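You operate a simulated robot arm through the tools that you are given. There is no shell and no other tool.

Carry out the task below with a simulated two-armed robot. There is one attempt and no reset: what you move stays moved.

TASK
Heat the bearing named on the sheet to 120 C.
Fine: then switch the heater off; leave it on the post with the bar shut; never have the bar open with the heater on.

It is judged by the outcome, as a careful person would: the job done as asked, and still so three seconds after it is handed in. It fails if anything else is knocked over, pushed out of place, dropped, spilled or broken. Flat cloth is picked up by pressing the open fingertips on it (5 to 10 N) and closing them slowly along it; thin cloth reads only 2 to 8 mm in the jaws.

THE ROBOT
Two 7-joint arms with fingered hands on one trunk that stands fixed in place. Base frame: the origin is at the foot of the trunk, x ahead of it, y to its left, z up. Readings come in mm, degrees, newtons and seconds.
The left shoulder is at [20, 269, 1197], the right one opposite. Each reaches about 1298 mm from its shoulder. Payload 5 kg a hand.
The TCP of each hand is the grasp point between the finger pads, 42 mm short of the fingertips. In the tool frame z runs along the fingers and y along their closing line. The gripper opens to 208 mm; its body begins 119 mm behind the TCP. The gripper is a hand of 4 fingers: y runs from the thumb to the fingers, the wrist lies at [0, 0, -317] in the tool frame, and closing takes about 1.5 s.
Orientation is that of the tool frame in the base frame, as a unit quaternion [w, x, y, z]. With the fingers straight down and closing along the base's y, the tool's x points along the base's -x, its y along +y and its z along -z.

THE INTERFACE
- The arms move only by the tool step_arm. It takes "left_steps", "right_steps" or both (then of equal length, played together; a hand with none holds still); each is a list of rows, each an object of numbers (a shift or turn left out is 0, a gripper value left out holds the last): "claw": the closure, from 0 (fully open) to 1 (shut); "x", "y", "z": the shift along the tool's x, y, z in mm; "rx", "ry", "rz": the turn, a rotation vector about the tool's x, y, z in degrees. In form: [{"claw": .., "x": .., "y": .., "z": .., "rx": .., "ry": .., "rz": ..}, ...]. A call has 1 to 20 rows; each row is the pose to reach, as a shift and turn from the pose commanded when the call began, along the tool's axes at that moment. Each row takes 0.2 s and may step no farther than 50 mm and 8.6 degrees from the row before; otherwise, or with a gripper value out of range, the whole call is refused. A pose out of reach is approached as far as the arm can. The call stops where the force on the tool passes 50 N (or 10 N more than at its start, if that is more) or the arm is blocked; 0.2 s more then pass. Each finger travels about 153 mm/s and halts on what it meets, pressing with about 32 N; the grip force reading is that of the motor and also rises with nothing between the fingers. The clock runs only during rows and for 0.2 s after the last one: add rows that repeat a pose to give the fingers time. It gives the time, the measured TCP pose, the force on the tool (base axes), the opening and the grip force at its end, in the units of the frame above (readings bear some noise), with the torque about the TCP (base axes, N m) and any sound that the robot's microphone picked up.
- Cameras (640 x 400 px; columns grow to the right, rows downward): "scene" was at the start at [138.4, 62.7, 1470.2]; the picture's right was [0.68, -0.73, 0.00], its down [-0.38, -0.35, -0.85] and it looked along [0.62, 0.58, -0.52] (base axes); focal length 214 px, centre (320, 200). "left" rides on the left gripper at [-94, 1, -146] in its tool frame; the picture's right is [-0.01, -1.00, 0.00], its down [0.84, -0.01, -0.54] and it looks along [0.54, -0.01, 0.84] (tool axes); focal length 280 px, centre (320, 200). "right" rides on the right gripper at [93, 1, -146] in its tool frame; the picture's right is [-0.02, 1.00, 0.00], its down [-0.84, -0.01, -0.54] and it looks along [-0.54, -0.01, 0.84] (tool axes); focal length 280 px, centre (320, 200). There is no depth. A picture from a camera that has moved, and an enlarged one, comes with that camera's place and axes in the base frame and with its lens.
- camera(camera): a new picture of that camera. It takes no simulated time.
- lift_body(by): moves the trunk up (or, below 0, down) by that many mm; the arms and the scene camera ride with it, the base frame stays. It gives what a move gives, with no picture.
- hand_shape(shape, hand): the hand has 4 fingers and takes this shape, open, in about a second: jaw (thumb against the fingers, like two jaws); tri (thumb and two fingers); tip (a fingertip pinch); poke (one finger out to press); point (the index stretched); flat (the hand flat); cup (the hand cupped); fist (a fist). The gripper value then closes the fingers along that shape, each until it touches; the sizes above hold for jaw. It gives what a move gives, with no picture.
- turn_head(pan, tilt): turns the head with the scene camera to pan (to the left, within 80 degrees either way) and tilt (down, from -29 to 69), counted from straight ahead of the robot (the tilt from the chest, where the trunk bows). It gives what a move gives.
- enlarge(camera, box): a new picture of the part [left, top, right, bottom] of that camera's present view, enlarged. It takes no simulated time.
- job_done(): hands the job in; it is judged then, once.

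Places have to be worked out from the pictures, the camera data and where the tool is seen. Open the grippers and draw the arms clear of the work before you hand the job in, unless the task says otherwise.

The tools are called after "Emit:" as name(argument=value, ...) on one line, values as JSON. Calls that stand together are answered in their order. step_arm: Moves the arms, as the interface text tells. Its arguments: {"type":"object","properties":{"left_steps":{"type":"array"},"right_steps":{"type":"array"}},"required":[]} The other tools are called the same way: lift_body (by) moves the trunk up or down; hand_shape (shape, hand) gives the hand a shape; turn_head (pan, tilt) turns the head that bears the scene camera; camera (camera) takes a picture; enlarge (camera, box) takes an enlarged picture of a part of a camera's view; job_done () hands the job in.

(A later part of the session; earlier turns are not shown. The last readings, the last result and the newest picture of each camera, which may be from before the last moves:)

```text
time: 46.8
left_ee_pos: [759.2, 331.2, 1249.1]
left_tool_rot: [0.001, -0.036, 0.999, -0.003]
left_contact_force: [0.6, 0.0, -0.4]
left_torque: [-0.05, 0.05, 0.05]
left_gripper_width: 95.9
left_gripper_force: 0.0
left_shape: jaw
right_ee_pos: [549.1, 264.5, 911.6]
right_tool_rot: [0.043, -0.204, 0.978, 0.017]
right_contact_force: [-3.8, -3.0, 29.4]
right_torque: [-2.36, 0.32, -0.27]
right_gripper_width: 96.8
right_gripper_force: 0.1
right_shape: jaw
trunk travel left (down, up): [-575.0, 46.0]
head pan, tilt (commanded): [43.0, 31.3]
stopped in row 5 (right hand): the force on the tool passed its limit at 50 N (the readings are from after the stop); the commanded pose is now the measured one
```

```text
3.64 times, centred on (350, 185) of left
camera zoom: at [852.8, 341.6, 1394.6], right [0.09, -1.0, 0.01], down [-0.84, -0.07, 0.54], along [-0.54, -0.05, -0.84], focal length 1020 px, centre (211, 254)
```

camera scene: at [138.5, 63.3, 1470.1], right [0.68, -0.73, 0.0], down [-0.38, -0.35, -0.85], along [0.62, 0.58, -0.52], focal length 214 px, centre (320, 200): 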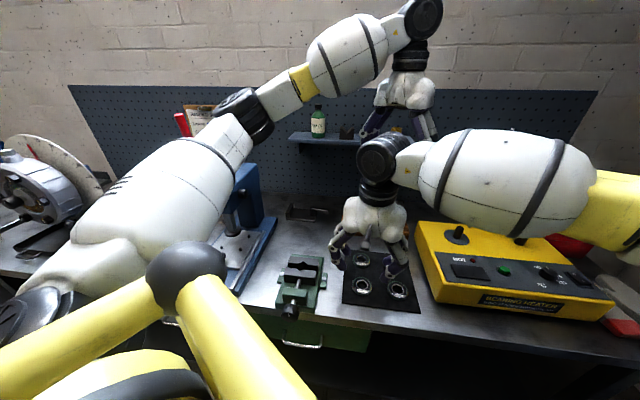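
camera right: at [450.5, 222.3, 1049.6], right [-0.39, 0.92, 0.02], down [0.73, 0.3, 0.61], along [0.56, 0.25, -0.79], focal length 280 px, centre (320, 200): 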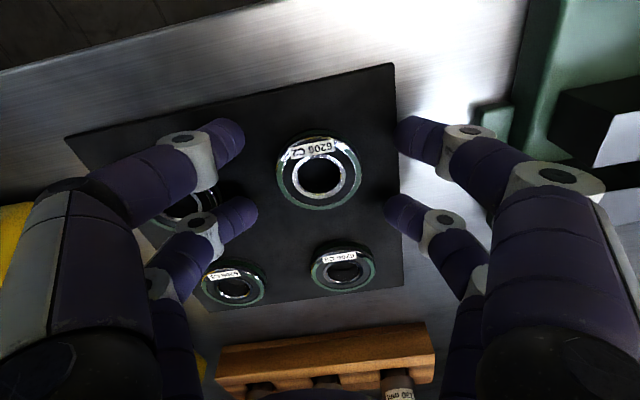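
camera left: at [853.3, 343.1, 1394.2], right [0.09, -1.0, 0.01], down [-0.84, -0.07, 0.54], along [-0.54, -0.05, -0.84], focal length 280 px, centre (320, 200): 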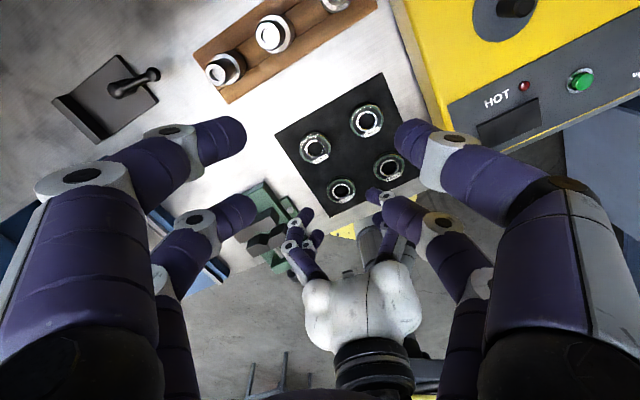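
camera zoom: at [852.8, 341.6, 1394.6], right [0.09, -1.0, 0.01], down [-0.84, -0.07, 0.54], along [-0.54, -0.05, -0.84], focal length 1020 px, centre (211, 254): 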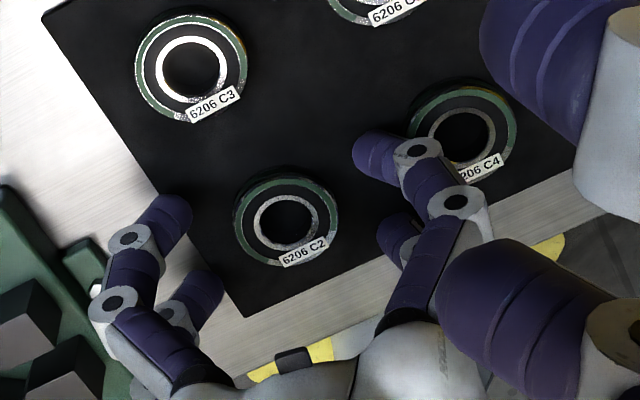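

The near right finger touched the mat (50 N stop at TCP z 911.6), so the tips reach ~50 mm below the TCP. I raise 4 mm and narrow the jaw to ~68 mm, checking the force.

Emit:
step_arm(right_steps=[{"z": -4}, {"z": -4}, {"z": -4, "claw": 0.6}, {"z": -4, "claw": 0.64}, {"z": -4, "claw": 0.66}, {"z": -4, "claw": 0.66}])

Emit:
camera(camera="right")

Emit:
enlarge(camera="left", box=[270, 130, 430, 240])

```text
time: 48.2
left_ee_pos: [760.2, 331.5, 1248.5]
left_tool_rot: [0.001, -0.036, 0.999, -0.003]
left_contact_force: [-0.6, 0.1, 0.1]
left_torque: [0.01, 0.0, -0.04]
left_gripper_width: 95.6
left_gripper_force: 0.0
left_shape: jaw
right_ee_pos: [548.2, 266.1, 913.5]
right_tool_rot: [0.042, -0.204, 0.978, 0.017]
right_contact_force: [2.2, -2.5, 4.6]
right_torque: [-0.38, -0.05, 0.1]
right_gripper_width: 73.6
right_gripper_force: 0.2
right_shape: jaw
trunk travel left (down, up): [-575.0, 46.0]
head pan, tilt (commanded): [43.0, 31.3]
```

```text
taken
camera right: at [450.8, 222.0, 1051.4], right [-0.39, 0.92, 0.02], down [0.73, 0.3, 0.61], along [0.56, 0.25, -0.79], focal length 280 px, centre (320, 200)
```

right: 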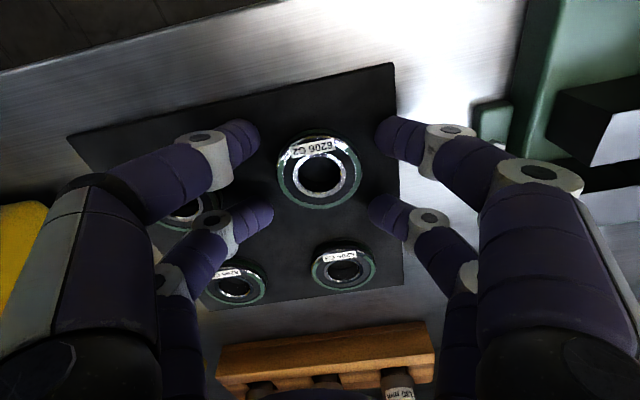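

```text
3.64 times, centred on (350, 185) of left
camera zoom: at [853.2, 341.9, 1394.4], right [0.09, -1.0, 0.01], down [-0.84, -0.07, 0.54], along [-0.54, -0.05, -0.84], focal length 1020 px, centre (211, 254)
```

zoom: 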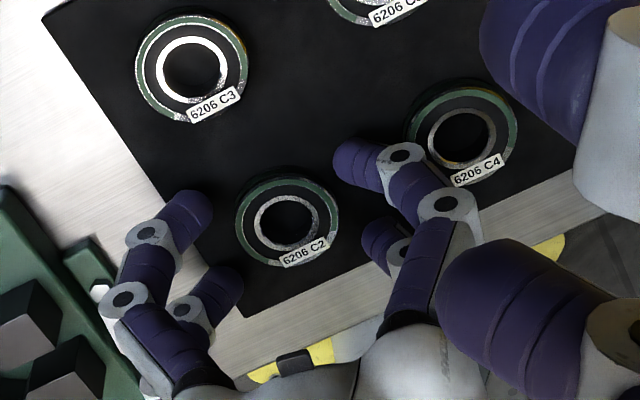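

The bearing sits centred among the four fingertips. I close slowly onto it, raising 1.5 mm for mat clearance.

Emit:
step_arm(right_steps=[{"z": -1.5, "claw": 0.68}, {"z": -1.5, "claw": 0.7}, {"z": -1.5, "claw": 0.72}, {"z": -1.5, "claw": 0.74}, {"z": -1.5, "claw": 0.77}, {"z": -1.5, "claw": 0.8}, {"z": -1.5, "claw": 0.85}, {"z": -1.5, "claw": 0.85}, {"z": -1.5, "claw": 0.85}])

Emit:
camera(camera="right")

Emit:
enlarge(camera="left", box=[270, 130, 430, 240])

Emit:
enlarge(camera="scene", box=[310, 200, 430, 310])

```text
time: 50.2
left_ee_pos: [759.1, 332.3, 1248.4]
left_tool_rot: [0.001, -0.036, 0.999, -0.003]
left_contact_force: [-0.4, -0.5, -0.3]
left_torque: [0.01, 0.0, -0.04]
left_gripper_width: 95.5
left_gripper_force: 0.0
left_shape: jaw
right_ee_pos: [549.1, 264.3, 915.3]
right_tool_rot: [0.041, -0.204, 0.978, 0.018]
right_contact_force: [-0.5, -2.1, 0.8]
right_torque: [-0.06, 0.0, 0.04]
right_gripper_width: 32.6
right_gripper_force: 0.0
right_shape: jaw
trunk travel left (down, up): [-575.0, 46.0]
head pan, tilt (commanded): [43.0, 31.3]
```

```text
taken
camera right: at [450.9, 222.0, 1053.1], right [-0.39, 0.92, 0.02], down [0.73, 0.3, 0.61], along [0.56, 0.25, -0.79], focal length 280 px, centre (320, 200)
```

right: 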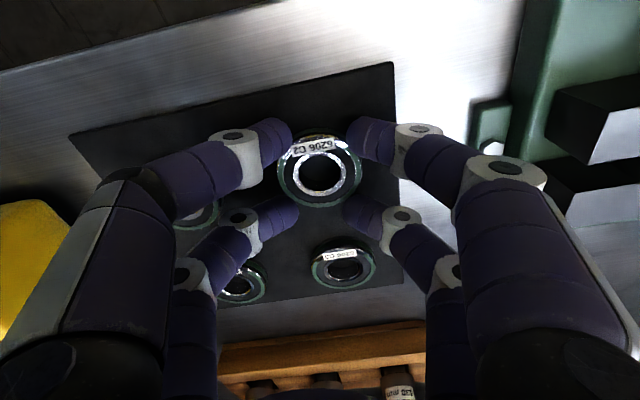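

```text
3.64 times, centred on (350, 185) of left
camera zoom: at [853.2, 341.9, 1394.4], right [0.09, -1.0, 0.01], down [-0.84, -0.07, 0.54], along [-0.54, -0.05, -0.84], focal length 1020 px, centre (211, 254)
```

zoom: 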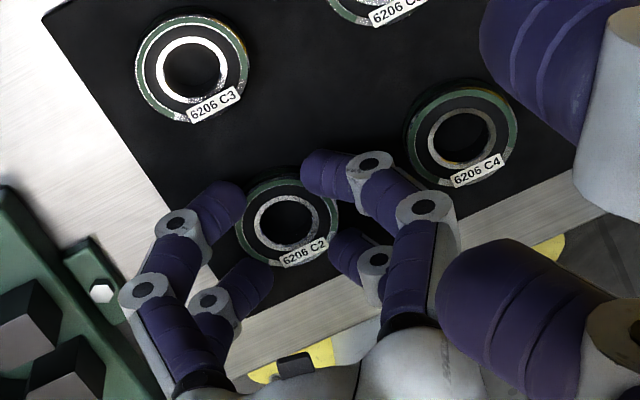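

```text
3.64 times, centred on (370, 255) of scene
camera zoom: at [138.4, 62.6, 1470.2], right [0.68, -0.73, 0.0], down [-0.38, -0.35, -0.85], along [0.63, 0.58, -0.52], focal length 780 px, centre (138, 0)
```

zoom: 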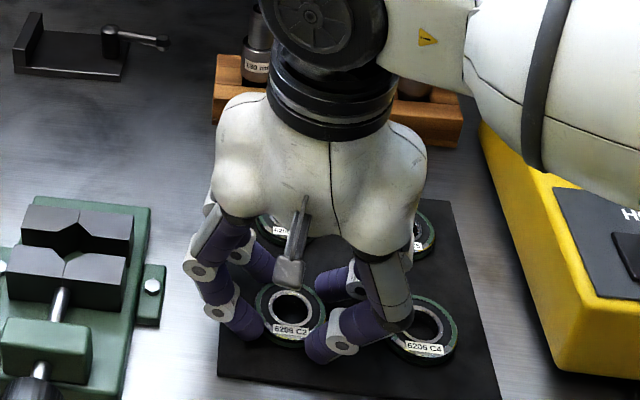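

The fingers at 33 mm are just about to meet the bearing's rim (the pairs sit ±30 mm off-centre, so they cage it). I keep closing to grip.

Emit:
step_arm(right_steps=[{"claw": 0.87}, {"claw": 0.89}, {"claw": 0.91}, {"claw": 0.93}, {"claw": 0.96}, {"claw": 1}, {"claw": 1}, {"claw": 1}])

Emit:
camera(camera="right")

Emit:
enlarge(camera="left", box=[270, 130, 430, 240])

Emit:
enlarge(camera="scene", box=[340, 250, 400, 305])

```text
time: 52.0
left_ee_pos: [759.1, 332.5, 1248.9]
left_tool_rot: [0.001, -0.036, 0.999, -0.003]
left_contact_force: [0.3, 0.4, 0.0]
left_torque: [-0.01, 0.0, -0.02]
left_gripper_width: 95.6
left_gripper_force: 0.0
left_shape: jaw
right_ee_pos: [549.8, 264.0, 915.5]
right_tool_rot: [0.042, -0.204, 0.978, 0.018]
right_contact_force: [9.7, 4.7, 19.8]
right_torque: [0.54, -1.13, 0.03]
right_gripper_width: 28.4
right_gripper_force: 32.2
right_shape: jaw
trunk travel left (down, up): [-575.0, 46.0]
head pan, tilt (commanded): [43.0, 31.3]
```

```text
taken
camera right: at [450.9, 222.1, 1053.6], right [-0.39, 0.92, 0.02], down [0.73, 0.3, 0.61], along [0.56, 0.25, -0.79], focal length 280 px, centre (320, 200)
```

right: 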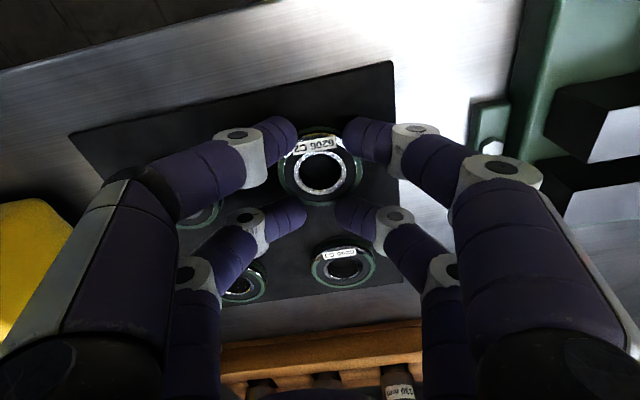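

```text
3.64 times, centred on (350, 185) of left
camera zoom: at [853.0, 341.9, 1394.7], right [0.09, -1.0, 0.01], down [-0.84, -0.07, 0.54], along [-0.54, -0.05, -0.84], focal length 1020 px, centre (211, 254)
```

zoom: 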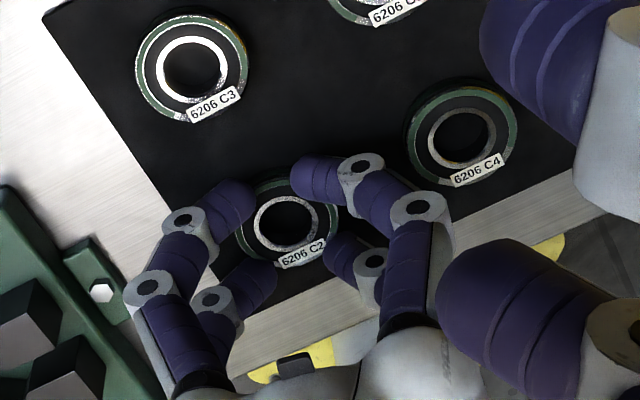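

```text
7.27 times, centred on (370, 278) of scene
camera zoom: at [138.1, 62.5, 1470.3], right [0.68, -0.73, 0.0], down [-0.38, -0.35, -0.85], along [0.63, 0.58, -0.52], focal length 1560 px, centre (-44, -364)
```

zoom: 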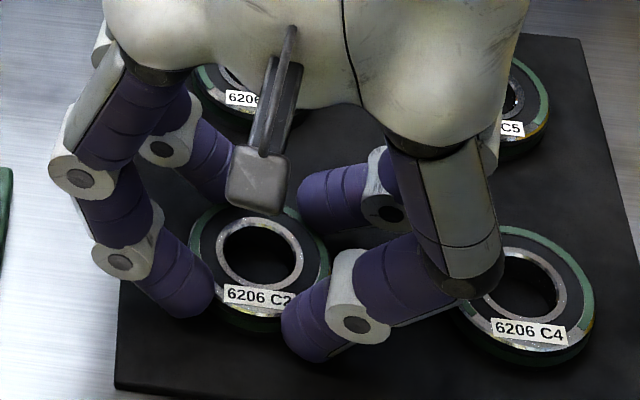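

The grip reads 32 N but the hand is pushed up 20 N: the far finger pair rides on the bearing's top edge. I reopen slightly, reduce the tilt to ~3° and go 3.5 mm lower so all four tips meet the rim.

Emit:
step_arm(right_steps=[{"claw": 0.85}, {"claw": 0.78}, {"claw": 0.76, "x": -0.8, "z": 1, "ry": 1}, {"x": -1.7, "z": 2, "ry": 2}, {"x": -1.7, "z": 3, "ry": 2}, {"x": -1.7, "z": 3.5, "ry": 2}, {"x": -1.7, "z": 3.5, "ry": 2}])

Emit:
enlarge(camera="scene", box=[340, 250, 400, 305])

```text
time: 53.6
left_ee_pos: [759.9, 331.3, 1248.6]
left_tool_rot: [0.001, -0.036, 0.999, -0.003]
left_contact_force: [-0.3, -0.1, -0.2]
left_torque: [0.04, 0.03, 0.0]
left_gripper_width: 95.7
left_gripper_force: 0.0
left_shape: jaw
right_ee_pos: [550.5, 265.5, 911.7]
right_tool_rot: [0.025, -0.205, 0.978, 0.014]
right_contact_force: [-0.8, -1.5, 3.0]
right_torque: [-0.19, 0.08, -0.01]
right_gripper_width: 49.7
right_gripper_force: 0.0
right_shape: jaw
trunk travel left (down, up): [-575.0, 46.0]
head pan, tilt (commanded): [43.0, 31.3]
```

```text
7.27 times, centred on (370, 278) of scene
camera zoom: at [138.2, 62.6, 1470.2], right [0.68, -0.73, 0.0], down [-0.38, -0.35, -0.85], along [0.63, 0.58, -0.52], focal length 1560 px, centre (-44, -364)
```

zoom: 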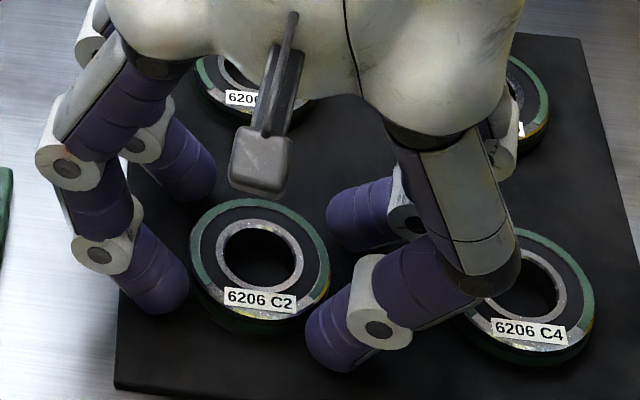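

Only a trace of contact (3 N). I close onto the bearing again and check the vertical force.

Emit:
step_arm(right_steps=[{"claw": 0.8}, {"claw": 0.84}, {"claw": 0.87}, {"claw": 0.9}, {"claw": 0.94}, {"claw": 1}, {"claw": 1}, {"claw": 1}])

Emit:
camera(camera="right")

Emit:
enlarge(camera="scene", box=[340, 250, 400, 305])

```text
time: 55.4
left_ee_pos: [759.8, 331.3, 1248.7]
left_tool_rot: [0.001, -0.036, 0.999, -0.004]
left_contact_force: [-1.5, 0.4, -0.2]
left_torque: [-0.02, -0.02, 0.01]
left_gripper_width: 95.6
left_gripper_force: 0.1
left_shape: jaw
right_ee_pos: [550.5, 266.1, 912.0]
right_tool_rot: [0.025, -0.204, 0.979, 0.014]
right_contact_force: [4.3, 3.4, 5.8]
right_torque: [0.31, -0.45, 0.06]
right_gripper_width: 31.5
right_gripper_force: 32.0
right_shape: jaw
trunk travel left (down, up): [-575.0, 46.0]
head pan, tilt (commanded): [43.0, 31.3]
```

```text
taken
camera right: at [456.8, 225.3, 1053.6], right [-0.39, 0.92, 0.02], down [0.75, 0.3, 0.58], along [0.53, 0.24, -0.81], focal length 280 px, centre (320, 200)
```

right: 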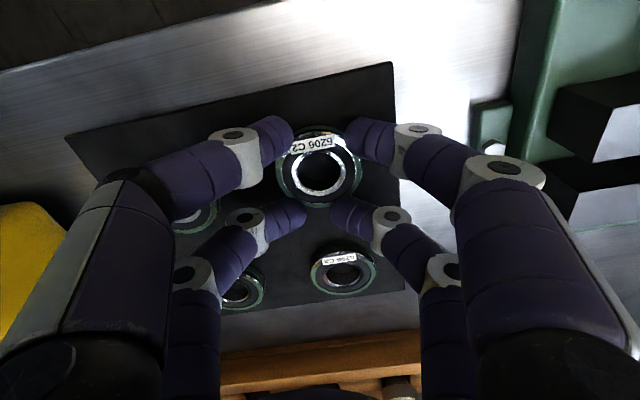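

```text
7.27 times, centred on (370, 278) of scene
camera zoom: at [138.4, 62.8, 1470.2], right [0.68, -0.73, 0.0], down [-0.38, -0.35, -0.85], along [0.62, 0.58, -0.52], focal length 1560 px, centre (-44, -364)
```

zoom: 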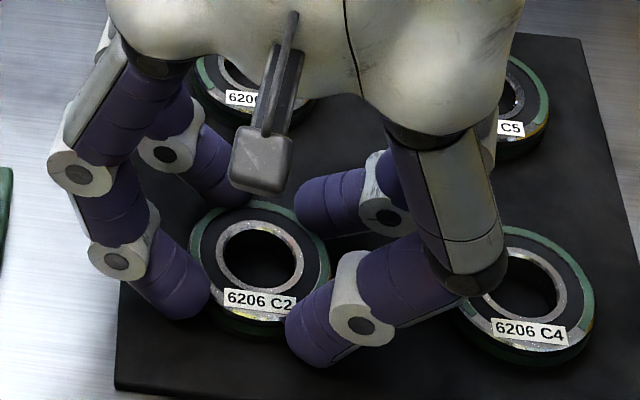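

Grip is now at 31.5 mm with only 6 N vertical force. I lift slowly 25 mm to see whether the bearing comes along.

Emit:
step_arm(right_steps=[{"z": -3}, {"z": -7}, {"z": -12}, {"z": -18}, {"z": -25}, {"z": -25}])

Emit:
camera(camera="right")

Emit:
enlarge(camera="scene", box=[340, 250, 400, 305])

Emit:
enlarge(camera="left", box=[270, 130, 430, 240])

```text
time: 56.8
left_ee_pos: [760.7, 331.0, 1248.3]
left_tool_rot: [0.0, -0.035, 0.999, -0.004]
left_contact_force: [0.3, -0.3, -0.6]
left_torque: [0.0, 0.03, 0.0]
left_gripper_width: 95.7
left_gripper_force: 0.0
left_shape: jaw
right_ee_pos: [549.7, 263.5, 935.5]
right_tool_rot: [0.025, -0.204, 0.979, 0.014]
right_contact_force: [-1.0, 0.8, -2.6]
right_torque: [0.01, -0.01, 0.04]
right_gripper_width: 30.0
right_gripper_force: 32.3
right_shape: jaw
trunk travel left (down, up): [-575.0, 46.0]
head pan, tilt (commanded): [43.0, 31.3]
```

```text
taken
camera right: at [456.0, 223.6, 1078.3], right [-0.39, 0.92, 0.02], down [0.75, 0.3, 0.58], along [0.53, 0.24, -0.81], focal length 280 px, centre (320, 200)
```

right: 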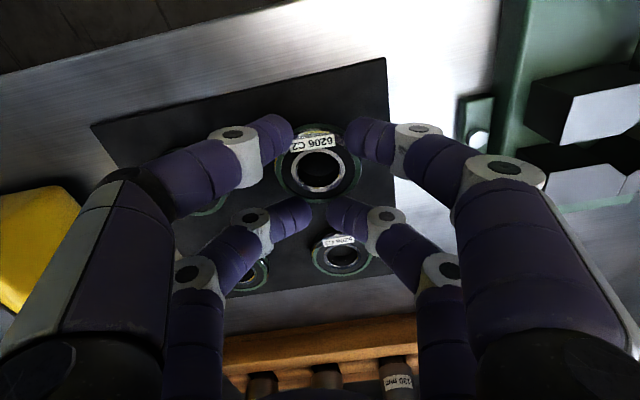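

```text
7.27 times, centred on (370, 278) of scene
camera zoom: at [138.6, 62.8, 1470.1], right [0.68, -0.73, 0.0], down [-0.38, -0.35, -0.85], along [0.62, 0.58, -0.52], focal length 1560 px, centre (-44, -364)
```

zoom: 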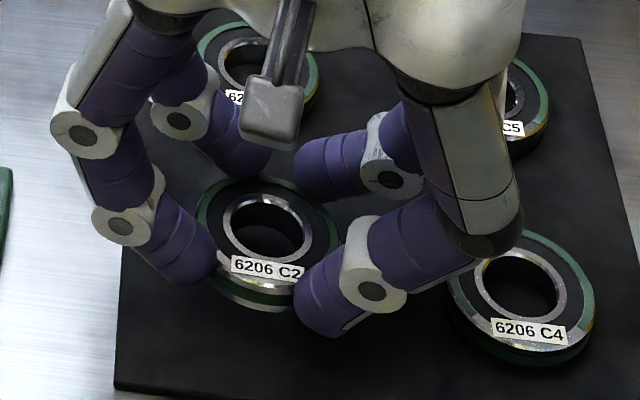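

```text
3.64 times, centred on (350, 185) of left
camera zoom: at [853.5, 342.1, 1394.1], right [0.09, -1.0, 0.01], down [-0.84, -0.07, 0.54], along [-0.54, -0.05, -0.84], focal length 1020 px, centre (211, 254)
```

zoom: 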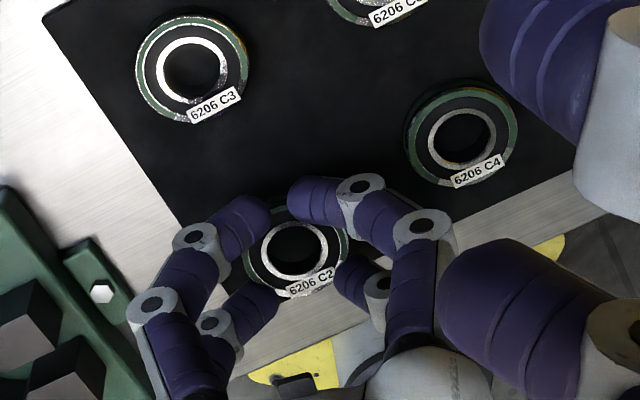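

The bearing lifts but hangs tilted ~10°: the far pair barely holds the top edge. I set it back on the mat, release, and re-grip with the hand exactly level so all four tips sit at mid-height.

Emit:
step_arm(right_steps=[{"z": 8}, {"z": 14}, {"z": 19}, {"z": 22}, {"z": 24}, {"z": 24}])

Emit:
enlarge(camera="scene", box=[340, 250, 400, 305])

```text
time: 58.2
left_ee_pos: [757.7, 330.6, 1249.6]
left_tool_rot: [0.001, -0.035, 0.999, -0.003]
left_contact_force: [0.6, -0.2, 0.1]
left_torque: [-0.02, 0.01, 0.0]
left_gripper_width: 95.5
left_gripper_force: 0.1
left_shape: jaw
right_ee_pos: [549.0, 266.0, 915.6]
right_tool_rot: [0.026, -0.204, 0.979, 0.016]
right_contact_force: [0.9, 1.2, 31.3]
right_torque: [0.28, -0.89, -0.02]
right_gripper_width: 30.3
right_gripper_force: 32.0
right_shape: jaw
trunk travel left (down, up): [-575.0, 46.0]
head pan, tilt (commanded): [43.0, 31.3]
```

```text
7.27 times, centred on (370, 278) of scene
camera zoom: at [137.1, 62.1, 1470.6], right [0.68, -0.73, 0.0], down [-0.38, -0.35, -0.85], along [0.63, 0.58, -0.52], focal length 1560 px, centre (-44, -364)
```

zoom: 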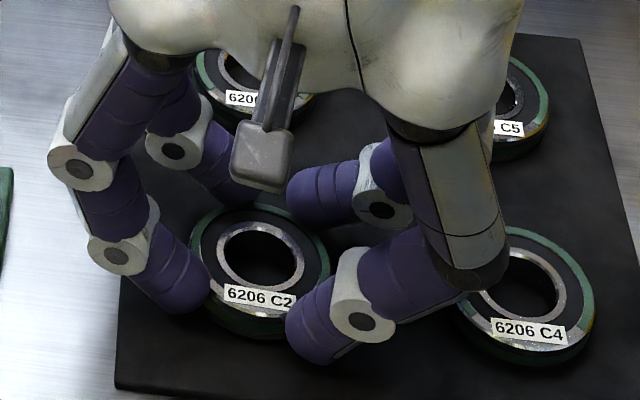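

The bearing is flat on the mat again. I open, level the hand and settle just above the mat.

Emit:
step_arm(right_steps=[{"claw": 0.9, "z": -1}, {"claw": 0.84, "z": -2}, {"claw": 0.78, "z": -2}, {"claw": 0.76, "x": -1, "y": 0.3, "z": -2, "rx": 0.4, "ry": 1.2}, {"x": -2, "y": 0.6, "z": -1, "rx": 0.7, "ry": 2.2}, {"x": -2.7, "y": 0.9, "z": 0, "rx": 1, "ry": 3.1}, {"x": -2.7, "y": 0.9, "z": 0, "rx": 1, "ry": 3.1}, {"x": -2.7, "y": 0.9, "z": 0, "rx": 1, "ry": 3.1}])

Emit:
camera(camera="right")

Emit:
enlarge(camera="right", box=[220, 90, 420, 260])

```text
time: 60.0
left_ee_pos: [759.7, 331.0, 1247.7]
left_tool_rot: [0.0, -0.036, 0.999, -0.004]
left_contact_force: [-0.2, -0.2, -0.3]
left_torque: [0.01, 0.0, 0.0]
left_gripper_width: 95.8
left_gripper_force: 0.0
left_shape: jaw
right_ee_pos: [552.8, 268.1, 912.9]
right_tool_rot: [0.0, -0.203, 0.979, 0.0]
right_contact_force: [-0.1, -0.1, -1.0]
right_torque: [-0.02, 0.01, -0.01]
right_gripper_width: 49.5
right_gripper_force: 0.1
right_shape: jaw
trunk travel left (down, up): [-575.0, 46.0]
head pan, tilt (commanded): [43.0, 31.3]
```

```text
taken
camera right: at [465.3, 232.3, 1059.7], right [-0.39, 0.92, 0.0], down [0.78, 0.33, 0.54], along [0.5, 0.21, -0.84], focal length 280 px, centre (320, 200)
```

right: 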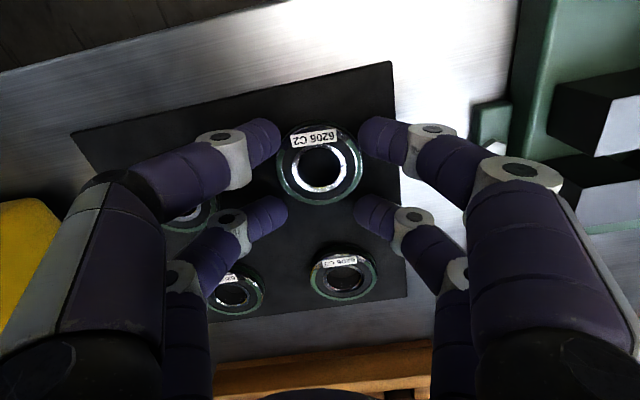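

```text
2.35 times, centred on (320, 175) of right
camera zoom: at [465.3, 232.3, 1059.7], right [-0.39, 0.92, 0.0], down [0.78, 0.33, 0.54], along [0.5, 0.21, -0.84], focal length 660 px, centre (320, 259)
```

zoom: 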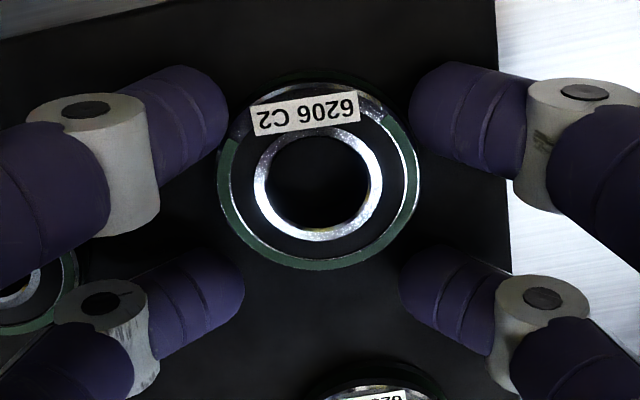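

The hand is level now. The bearing centre is ~3.5 mm nearer than the TCP, so I shift 3 mm back, lower 2 mm, and close again.

Emit:
step_arm(right_steps=[{"x": 3, "z": 1}, {"x": 3, "z": 2.2}, {"x": 3, "z": 2.2, "claw": 0.8}, {"x": 3, "z": 2.2, "claw": 0.84}, {"x": 3, "z": 2.2, "claw": 0.87}, {"x": 3, "z": 2.2, "claw": 0.9}, {"x": 3, "z": 2.2, "claw": 0.94}, {"x": 3, "z": 2.2, "claw": 1}, {"x": 3, "z": 2.2, "claw": 1}, {"x": 3, "z": 2.2, "claw": 1}])

Emit:
enlarge(camera="right", box=[220, 90, 420, 260])

Emit:
enlarge(camera="scene", box=[340, 250, 400, 305])

```text
time: 62.2
left_ee_pos: [759.9, 331.8, 1247.6]
left_tool_rot: [0.001, -0.037, 0.999, -0.003]
left_contact_force: [-1.3, -0.2, -0.1]
left_torque: [0.04, 0.01, 0.01]
left_gripper_width: 95.6
left_gripper_force: 0.0
left_shape: jaw
right_ee_pos: [550.5, 267.2, 910.1]
right_tool_rot: [0.0, -0.205, 0.979, 0.0]
right_contact_force: [-0.3, -0.2, -0.4]
right_torque: [0.0, 0.01, 0.0]
right_gripper_width: 30.9
right_gripper_force: 32.0
right_shape: jaw
trunk travel left (down, up): [-575.0, 46.0]
head pan, tilt (commanded): [43.0, 31.3]
```

```text
2.35 times, centred on (320, 175) of right
camera zoom: at [462.5, 231.1, 1057.5], right [-0.39, 0.92, 0.0], down [0.78, 0.33, 0.54], along [0.5, 0.21, -0.84], focal length 660 px, centre (320, 259)
```

zoom: 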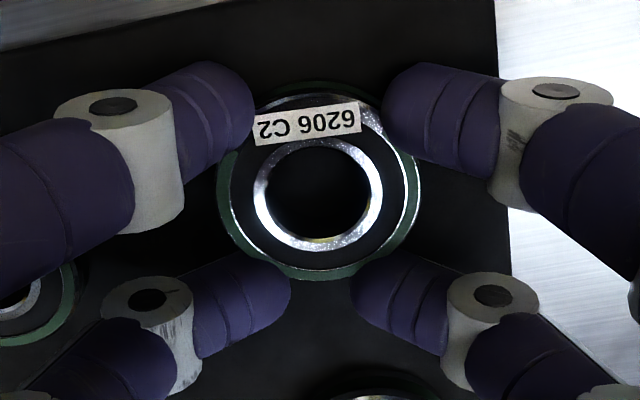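

```text
7.27 times, centred on (370, 278) of scene
camera zoom: at [138.5, 62.7, 1470.2], right [0.68, -0.73, 0.0], down [-0.38, -0.35, -0.85], along [0.62, 0.58, -0.52], focal length 1560 px, centre (-44, -364)
```

zoom: 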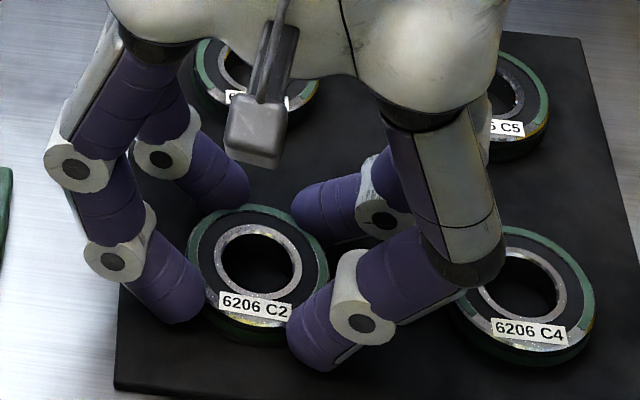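

Now the grip has no vertical push at all. I lift 25 mm slowly and check that the bearing hangs level.

Emit:
step_arm(right_steps=[{"z": -3}, {"z": -7}, {"z": -12}, {"z": -18}, {"z": -25}, {"z": -25}])

Emit:
enlarge(camera="right", box=[220, 90, 420, 260])

Emit:
enlarge(camera="scene", box=[340, 250, 400, 305])

```text
time: 63.6
left_ee_pos: [758.7, 331.5, 1250.0]
left_tool_rot: [0.001, -0.036, 0.999, -0.003]
left_contact_force: [0.0, 0.1, -0.3]
left_torque: [0.01, 0.03, -0.01]
left_gripper_width: 95.9
left_gripper_force: 0.0
left_shape: jaw
right_ee_pos: [549.8, 266.3, 936.5]
right_tool_rot: [0.0, -0.205, 0.979, 0.0]
right_contact_force: [0.6, 0.5, -2.0]
right_torque: [0.01, 0.03, -0.01]
right_gripper_width: 31.0
right_gripper_force: 31.8
right_shape: jaw
trunk travel left (down, up): [-575.0, 46.0]
head pan, tilt (commanded): [43.0, 31.3]
```

```text
2.35 times, centred on (320, 175) of right
camera zoom: at [462.7, 231.3, 1082.5], right [-0.39, 0.92, 0.0], down [0.78, 0.33, 0.54], along [0.5, 0.21, -0.84], focal length 660 px, centre (320, 259)
```

zoom: 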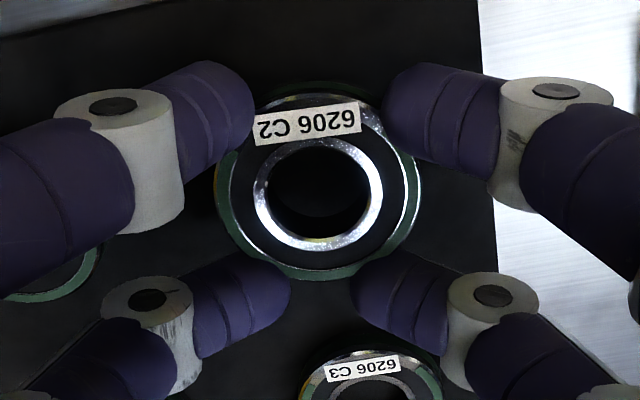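

```text
7.27 times, centred on (370, 278) of scene
camera zoom: at [138.6, 62.7, 1470.1], right [0.68, -0.73, 0.0], down [-0.38, -0.35, -0.85], along [0.62, 0.58, -0.52], focal length 1560 px, centre (-44, -364)
```

zoom: 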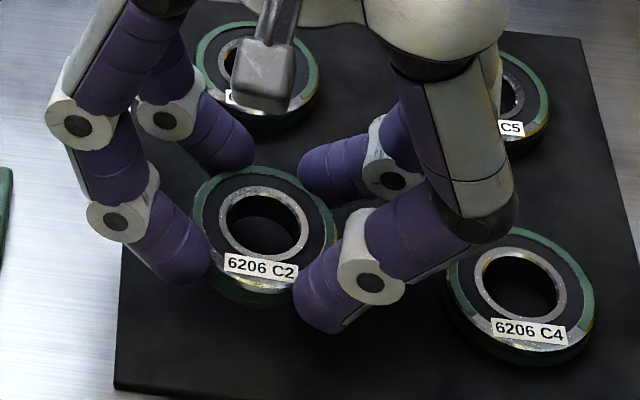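

The bearing now hangs level and centred in the hand (top ≈ TCP−35, bottom ≈ TCP−51). I raise the trunk 45 mm to gain reach at the post.

Emit:
lift_body(by=45)

Emit:
camera(camera="scene")

```text
time: 64.5
left_ee_pos: [759.6, 332.2, 1292.4]
left_tool_rot: [0.0, -0.036, 0.999, -0.003]
left_contact_force: [-0.2, 0.3, -0.4]
left_torque: [0.01, 0.01, -0.03]
left_gripper_width: 95.2
left_gripper_force: 0.0
left_shape: jaw
right_ee_pos: [550.0, 267.3, 979.3]
right_tool_rot: [0.0, -0.204, 0.979, 0.0]
right_contact_force: [0.7, 0.2, -2.3]
right_torque: [0.02, 0.06, 0.03]
right_gripper_width: 30.7
right_gripper_force: 31.7
right_shape: jaw
trunk travel left (down, up): [-620.0, 1.0]
head pan, tilt (commanded): [43.0, 31.3]
```

```text
taken
camera scene: at [138.2, 62.9, 1515.1], right [0.68, -0.73, 0.0], down [-0.38, -0.35, -0.85], along [0.62, 0.58, -0.52], focal length 214 px, centre (320, 200)
```

scene: 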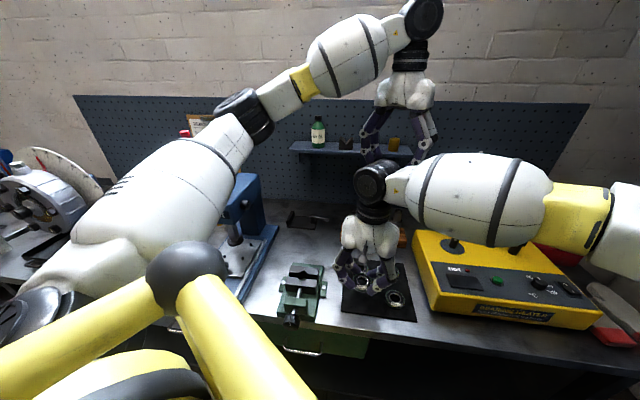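

I now carry the bearing along the clear path to about 20 mm above the post top, with a 3° forward tilt at the end.

Emit:
step_arm(right_steps=[{"x": 5.1, "y": -16.8, "z": -20.1}, {"x": 10.3, "y": -33.6, "z": -40.3}, {"x": 15.4, "y": -50.4, "z": -60.4}, {"x": 20.6, "y": -67.2, "z": -80.6}, {"x": 25.7, "y": -84, "z": -100.7}, {"x": 11.6, "y": -108.8, "z": -102.1}, {"x": -2.6, "y": -133.7, "z": -103.6}, {"x": -16.7, "y": -158.5, "z": -105}, {"x": -30.8, "y": -183.4, "z": -106.4}, {"x": -44.9, "y": -208.2, "z": -107.8}, {"x": -59.1, "y": -233.1, "z": -109.3}, {"x": -73.2, "y": -257.9, "z": -110.7}, {"x": -101, "y": -262.2, "z": -109.9, "ry": -0.5}, {"x": -128.9, "y": -266.5, "z": -109, "ry": -1}, {"x": -156.7, "y": -270.8, "z": -108.2, "ry": -1.5}, {"x": -184.5, "y": -275, "z": -107.4, "ry": -2}, {"x": -212.4, "y": -279.3, "z": -106.5, "ry": -2.5}, {"x": -240.2, "y": -283.6, "z": -105.7, "ry": -3}, {"x": -240.2, "y": -283.6, "z": -105.7, "ry": -3}, {"x": -240.2, "y": -283.6, "z": -105.7, "ry": -3}])

Emit:
camera(camera="right")

Emit:
enlarge(camera="scene", box=[400, 140, 560, 290])

Emit:
camera(camera="left")

```text
time: 68.7
left_ee_pos: [759.5, 332.3, 1293.6]
left_tool_rot: [0.001, -0.037, 0.999, -0.004]
left_contact_force: [-0.4, 1.5, 0.6]
left_torque: [-0.09, 0.0, 0.01]
left_gripper_width: 95.7
left_gripper_force: 0.1
left_shape: jaw
right_ee_pos: [882.2, 105.1, 1084.7]
right_tool_rot: [0.027, -0.204, 0.979, 0.006]
right_contact_force: [-0.3, 1.2, -2.2]
right_torque: [-0.08, 0.01, 0.02]
right_gripper_width: 30.6
right_gripper_force: 31.9
right_shape: jaw
trunk travel left (down, up): [-620.0, 1.0]
head pan, tilt (commanded): [43.0, 31.3]
```

```text
taken
camera right: at [788.6, 65.3, 1227.3], right [-0.39, 0.92, 0.0], down [0.75, 0.32, 0.58], along [0.54, 0.23, -0.81], focal length 280 px, centre (320, 200)
```

right: 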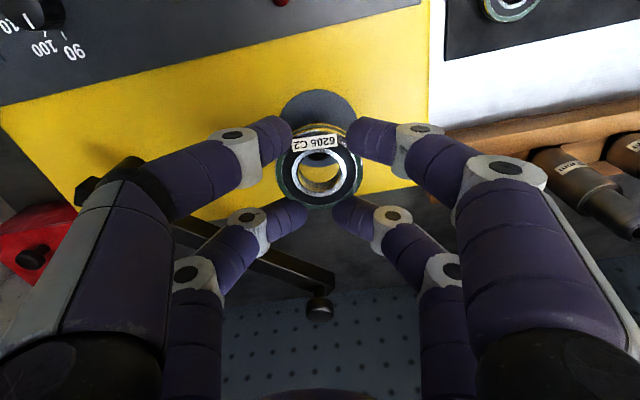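

```text
2.67 times, centred on (480, 215) of scene
camera zoom: at [137.9, 63.6, 1515.2], right [0.68, -0.73, 0.0], down [-0.38, -0.35, -0.85], along [0.62, 0.58, -0.52], focal length 572 px, centre (-107, 160)
```

zoom: 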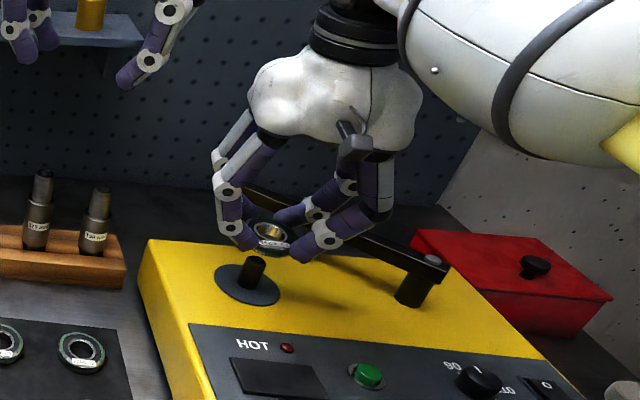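

```text
taken
camera left: at [853.5, 343.4, 1438.9], right [0.09, -1.0, 0.01], down [-0.84, -0.07, 0.54], along [-0.54, -0.05, -0.84], focal length 280 px, centre (320, 200)
```

left: 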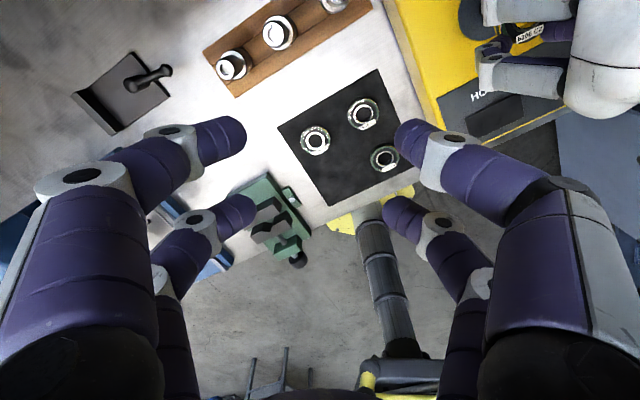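

The bearing hangs above the post. I enlarge both views to check the alignment of the bore over the post.

Emit:
enlarge(camera="scene", box=[450, 190, 500, 230])

Emit:
enlarge(camera="right", box=[250, 80, 390, 220])

```text
10.00 times, centred on (475, 210) of scene
camera zoom: at [137.9, 63.6, 1515.2], right [0.68, -0.73, 0.0], down [-0.38, -0.35, -0.85], along [0.62, 0.58, -0.52], focal length 2145 px, centre (-1230, 100)
```

zoom: 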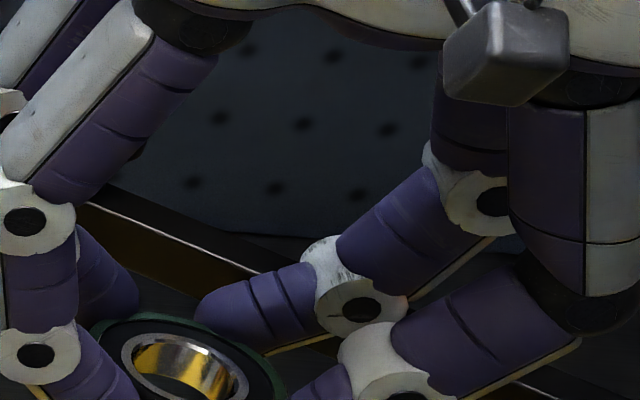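

```text
2.86 times, centred on (320, 150) of right
camera zoom: at [788.6, 65.3, 1227.3], right [-0.39, 0.92, 0.0], down [0.75, 0.32, 0.58], along [0.54, 0.23, -0.81], focal length 801 px, centre (320, 343)
```

zoom: 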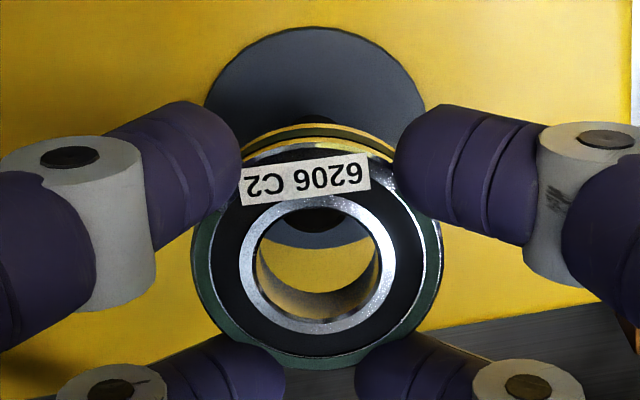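

I take a wider zoom that holds both bearing and post base in one frame, from the scene camera.

Emit:
enlarge(camera="scene", box=[440, 210, 510, 260])

Emit:
enlarge(camera="left", box=[440, 0, 560, 80])

```text
8.00 times, centred on (475, 235) of scene
camera zoom: at [137.9, 63.6, 1515.2], right [0.68, -0.73, 0.0], down [-0.38, -0.35, -0.85], along [0.62, 0.58, -0.52], focal length 1716 px, centre (-920, -80)
```

zoom: 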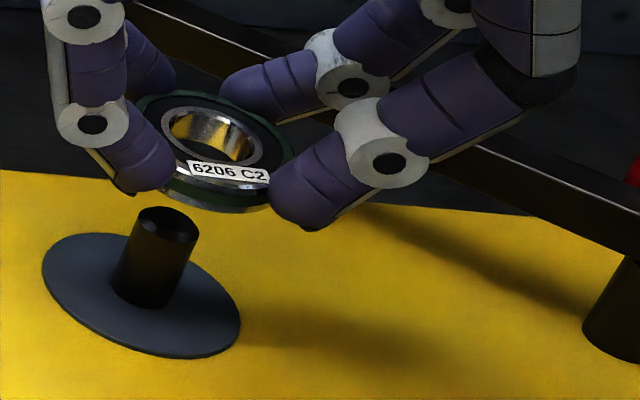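

```text
5.00 times, centred on (500, 40) of left
camera zoom: at [853.5, 343.4, 1438.9], right [0.09, -1.0, 0.01], down [-0.84, -0.07, 0.54], along [-0.54, -0.05, -0.84], focal length 1402 px, centre (-580, 1000)
```

zoom: 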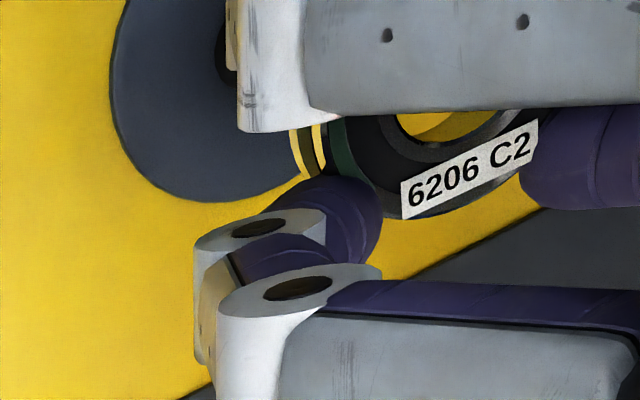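

The lateral alignment looks within ~2 mm; the forward offset depends on the exact height, my estimate being ~2.5 mm too near. I lower 20 mm (still ~8 mm over the post top) with a 2.5 mm forward correction, then compare again.

Emit:
step_arm(right_steps=[{"x": -2, "z": 6}, {"x": -3, "z": 13}, {"x": -3.6, "z": 20}, {"x": -3.6, "z": 20}])

Emit:
enlarge(camera="scene", box=[440, 210, 510, 260])

Emit:
enlarge(camera="right", box=[250, 80, 390, 220])

```text
time: 69.7
left_ee_pos: [759.3, 332.0, 1294.6]
left_tool_rot: [0.001, -0.037, 0.999, -0.003]
left_contact_force: [-0.1, -0.5, 1.3]
left_torque: [0.02, -0.05, 0.01]
left_gripper_width: 95.5
left_gripper_force: 0.0
left_shape: jaw
right_ee_pos: [888.1, 103.3, 1067.4]
right_tool_rot: [0.025, -0.203, 0.979, 0.006]
right_contact_force: [-0.2, 0.3, -2.1]
right_torque: [0.01, -0.04, -0.02]
right_gripper_width: 30.2
right_gripper_force: 32.4
right_shape: jaw
trunk travel left (down, up): [-620.0, 1.0]
head pan, tilt (commanded): [43.0, 31.3]
```

```text
8.00 times, centred on (475, 235) of scene
camera zoom: at [137.5, 62.5, 1515.3], right [0.68, -0.73, 0.0], down [-0.38, -0.35, -0.85], along [0.63, 0.58, -0.52], focal length 1716 px, centre (-920, -80)
```

zoom: 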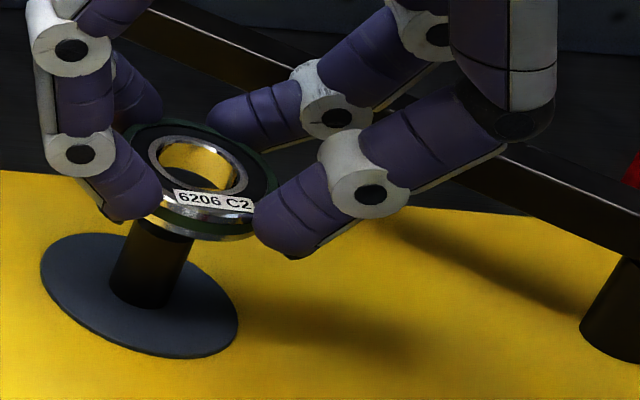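

```text
2.86 times, centred on (320, 150) of right
camera zoom: at [793.5, 65.3, 1208.6], right [-0.39, 0.92, 0.0], down [0.75, 0.31, 0.58], along [0.54, 0.23, -0.81], focal length 801 px, centre (320, 343)
```

zoom: 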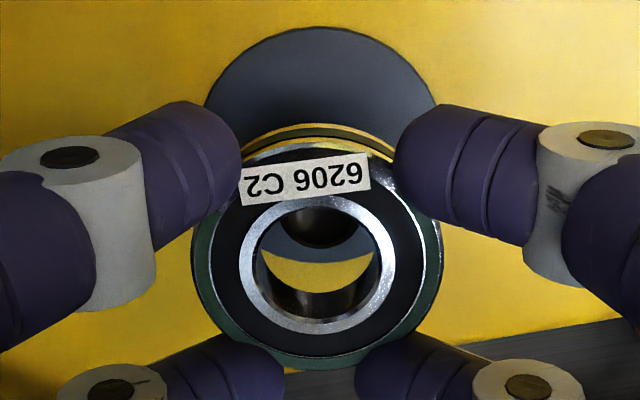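

Through the bore I can see the post top slightly toward +y of the bore centre (~1.4 mm). I correct that, and lower 12 mm more, watching the force.

Emit:
step_arm(right_steps=[{"x": -0.5, "y": 1.4, "z": 4}, {"x": -0.5, "y": 1.4, "z": 8}, {"x": -0.5, "y": 1.4, "z": 12}, {"x": -0.5, "y": 1.4, "z": 12}])

Emit:
enlarge(camera="scene", box=[440, 210, 510, 260])

Emit:
enlarge(camera="right", box=[250, 80, 390, 220])

```text
time: 70.7
left_ee_pos: [758.1, 331.1, 1292.3]
left_tool_rot: [0.0, -0.036, 0.999, -0.003]
left_contact_force: [-0.3, 0.7, -0.2]
left_torque: [0.0, 0.02, -0.02]
left_gripper_width: 95.7
left_gripper_force: 0.2
left_shape: jaw
right_ee_pos: [887.3, 108.5, 1053.1]
right_tool_rot: [0.025, -0.206, 0.978, 0.005]
right_contact_force: [0.0, -0.5, -2.4]
right_torque: [0.01, 0.0, 0.01]
right_gripper_width: 30.5
right_gripper_force: 31.7
right_shape: jaw
trunk travel left (down, up): [-620.0, 1.0]
head pan, tilt (commanded): [43.0, 31.3]
```

```text
8.00 times, centred on (475, 235) of scene
camera zoom: at [137.9, 62.7, 1515.3], right [0.68, -0.73, 0.0], down [-0.38, -0.35, -0.85], along [0.62, 0.58, -0.52], focal length 1716 px, centre (-920, -80)
```

zoom: 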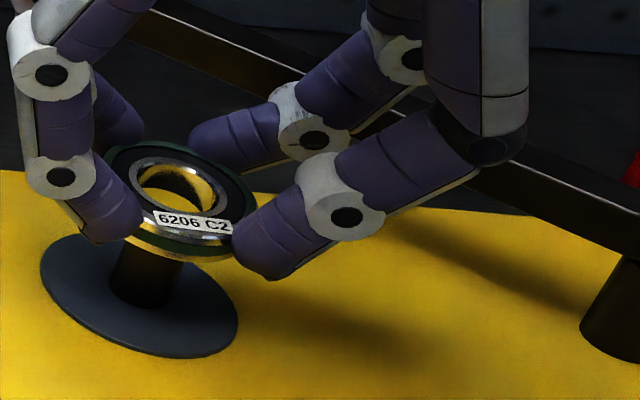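

```text
2.86 times, centred on (320, 150) of right
camera zoom: at [792.9, 68.8, 1195.1], right [-0.39, 0.92, 0.0], down [0.75, 0.32, 0.58], along [0.54, 0.23, -0.81], focal length 801 px, centre (320, 343)
```

zoom: 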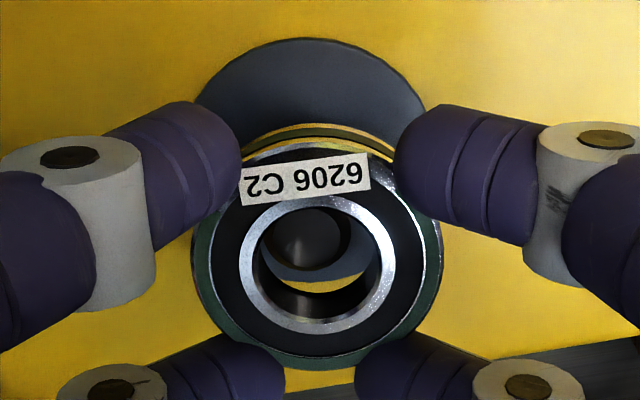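

The hand drifted ~5 mm in y (it had not settled); the bore is now ~2 mm too far +y. I correct −2 mm and hold to settle, then look again.

Emit:
step_arm(right_steps=[{"y": -1}, {"y": -2}, {"y": -2}, {"y": -2}, {"y": -2}])

Emit:
enlarge(camera="right", box=[250, 80, 390, 220])

Emit:
enlarge(camera="right", box=[285, 130, 355, 200])

Emit:
enlarge(camera="scene", box=[445, 225, 485, 255])

```text
time: 71.9
left_ee_pos: [759.1, 332.1, 1293.2]
left_tool_rot: [0.002, -0.035, 0.999, -0.003]
left_contact_force: [0.3, -0.5, 0.1]
left_torque: [-0.01, 0.04, 0.01]
left_gripper_width: 95.7
left_gripper_force: 0.0
left_shape: jaw
right_ee_pos: [889.4, 103.8, 1054.3]
right_tool_rot: [0.025, -0.204, 0.979, 0.005]
right_contact_force: [0.0, -0.5, -1.6]
right_torque: [0.02, 0.01, -0.04]
right_gripper_width: 30.6
right_gripper_force: 32.5
right_shape: jaw
trunk travel left (down, up): [-620.0, 1.0]
head pan, tilt (commanded): [43.0, 31.3]
```

```text
2.86 times, centred on (320, 150) of right
camera zoom: at [794.5, 65.8, 1196.0], right [-0.39, 0.92, 0.0], down [0.75, 0.31, 0.58], along [0.54, 0.23, -0.81], focal length 801 px, centre (320, 343)
```

zoom: 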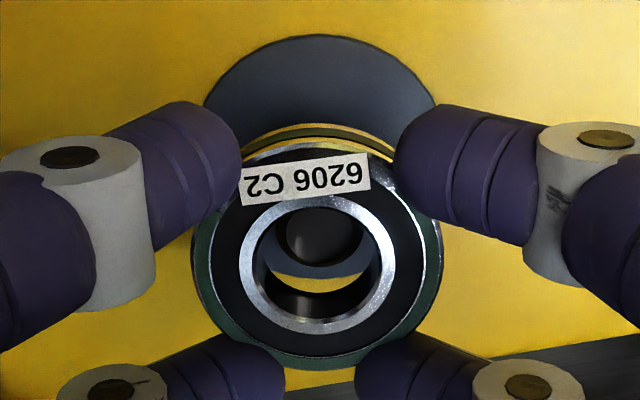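

```text
5.71 times, centred on (320, 165) of right
camera zoom: at [794.5, 65.8, 1196.0], right [-0.39, 0.92, 0.0], down [0.75, 0.31, 0.58], along [0.54, 0.23, -0.81], focal length 1602 px, centre (320, 400)
```

zoom: 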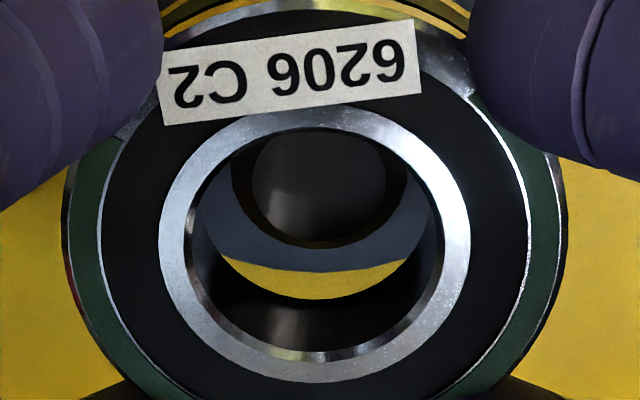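

```text
13.33 times, centred on (465, 240) of scene
camera zoom: at [137.8, 62.7, 1515.3], right [0.68, -0.73, 0.0], down [-0.38, -0.35, -0.85], along [0.62, 0.58, -0.52], focal length 2860 px, centre (-1613, -333)
```

zoom: 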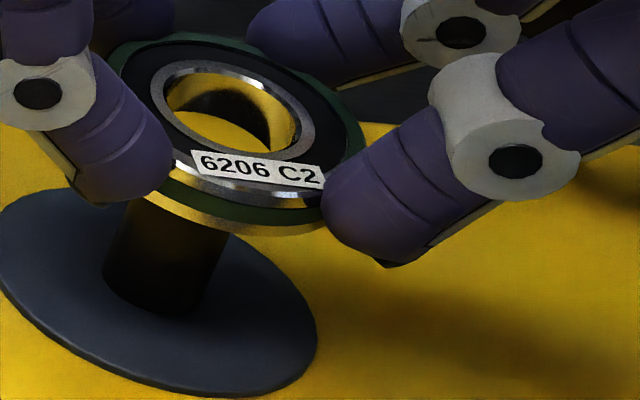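

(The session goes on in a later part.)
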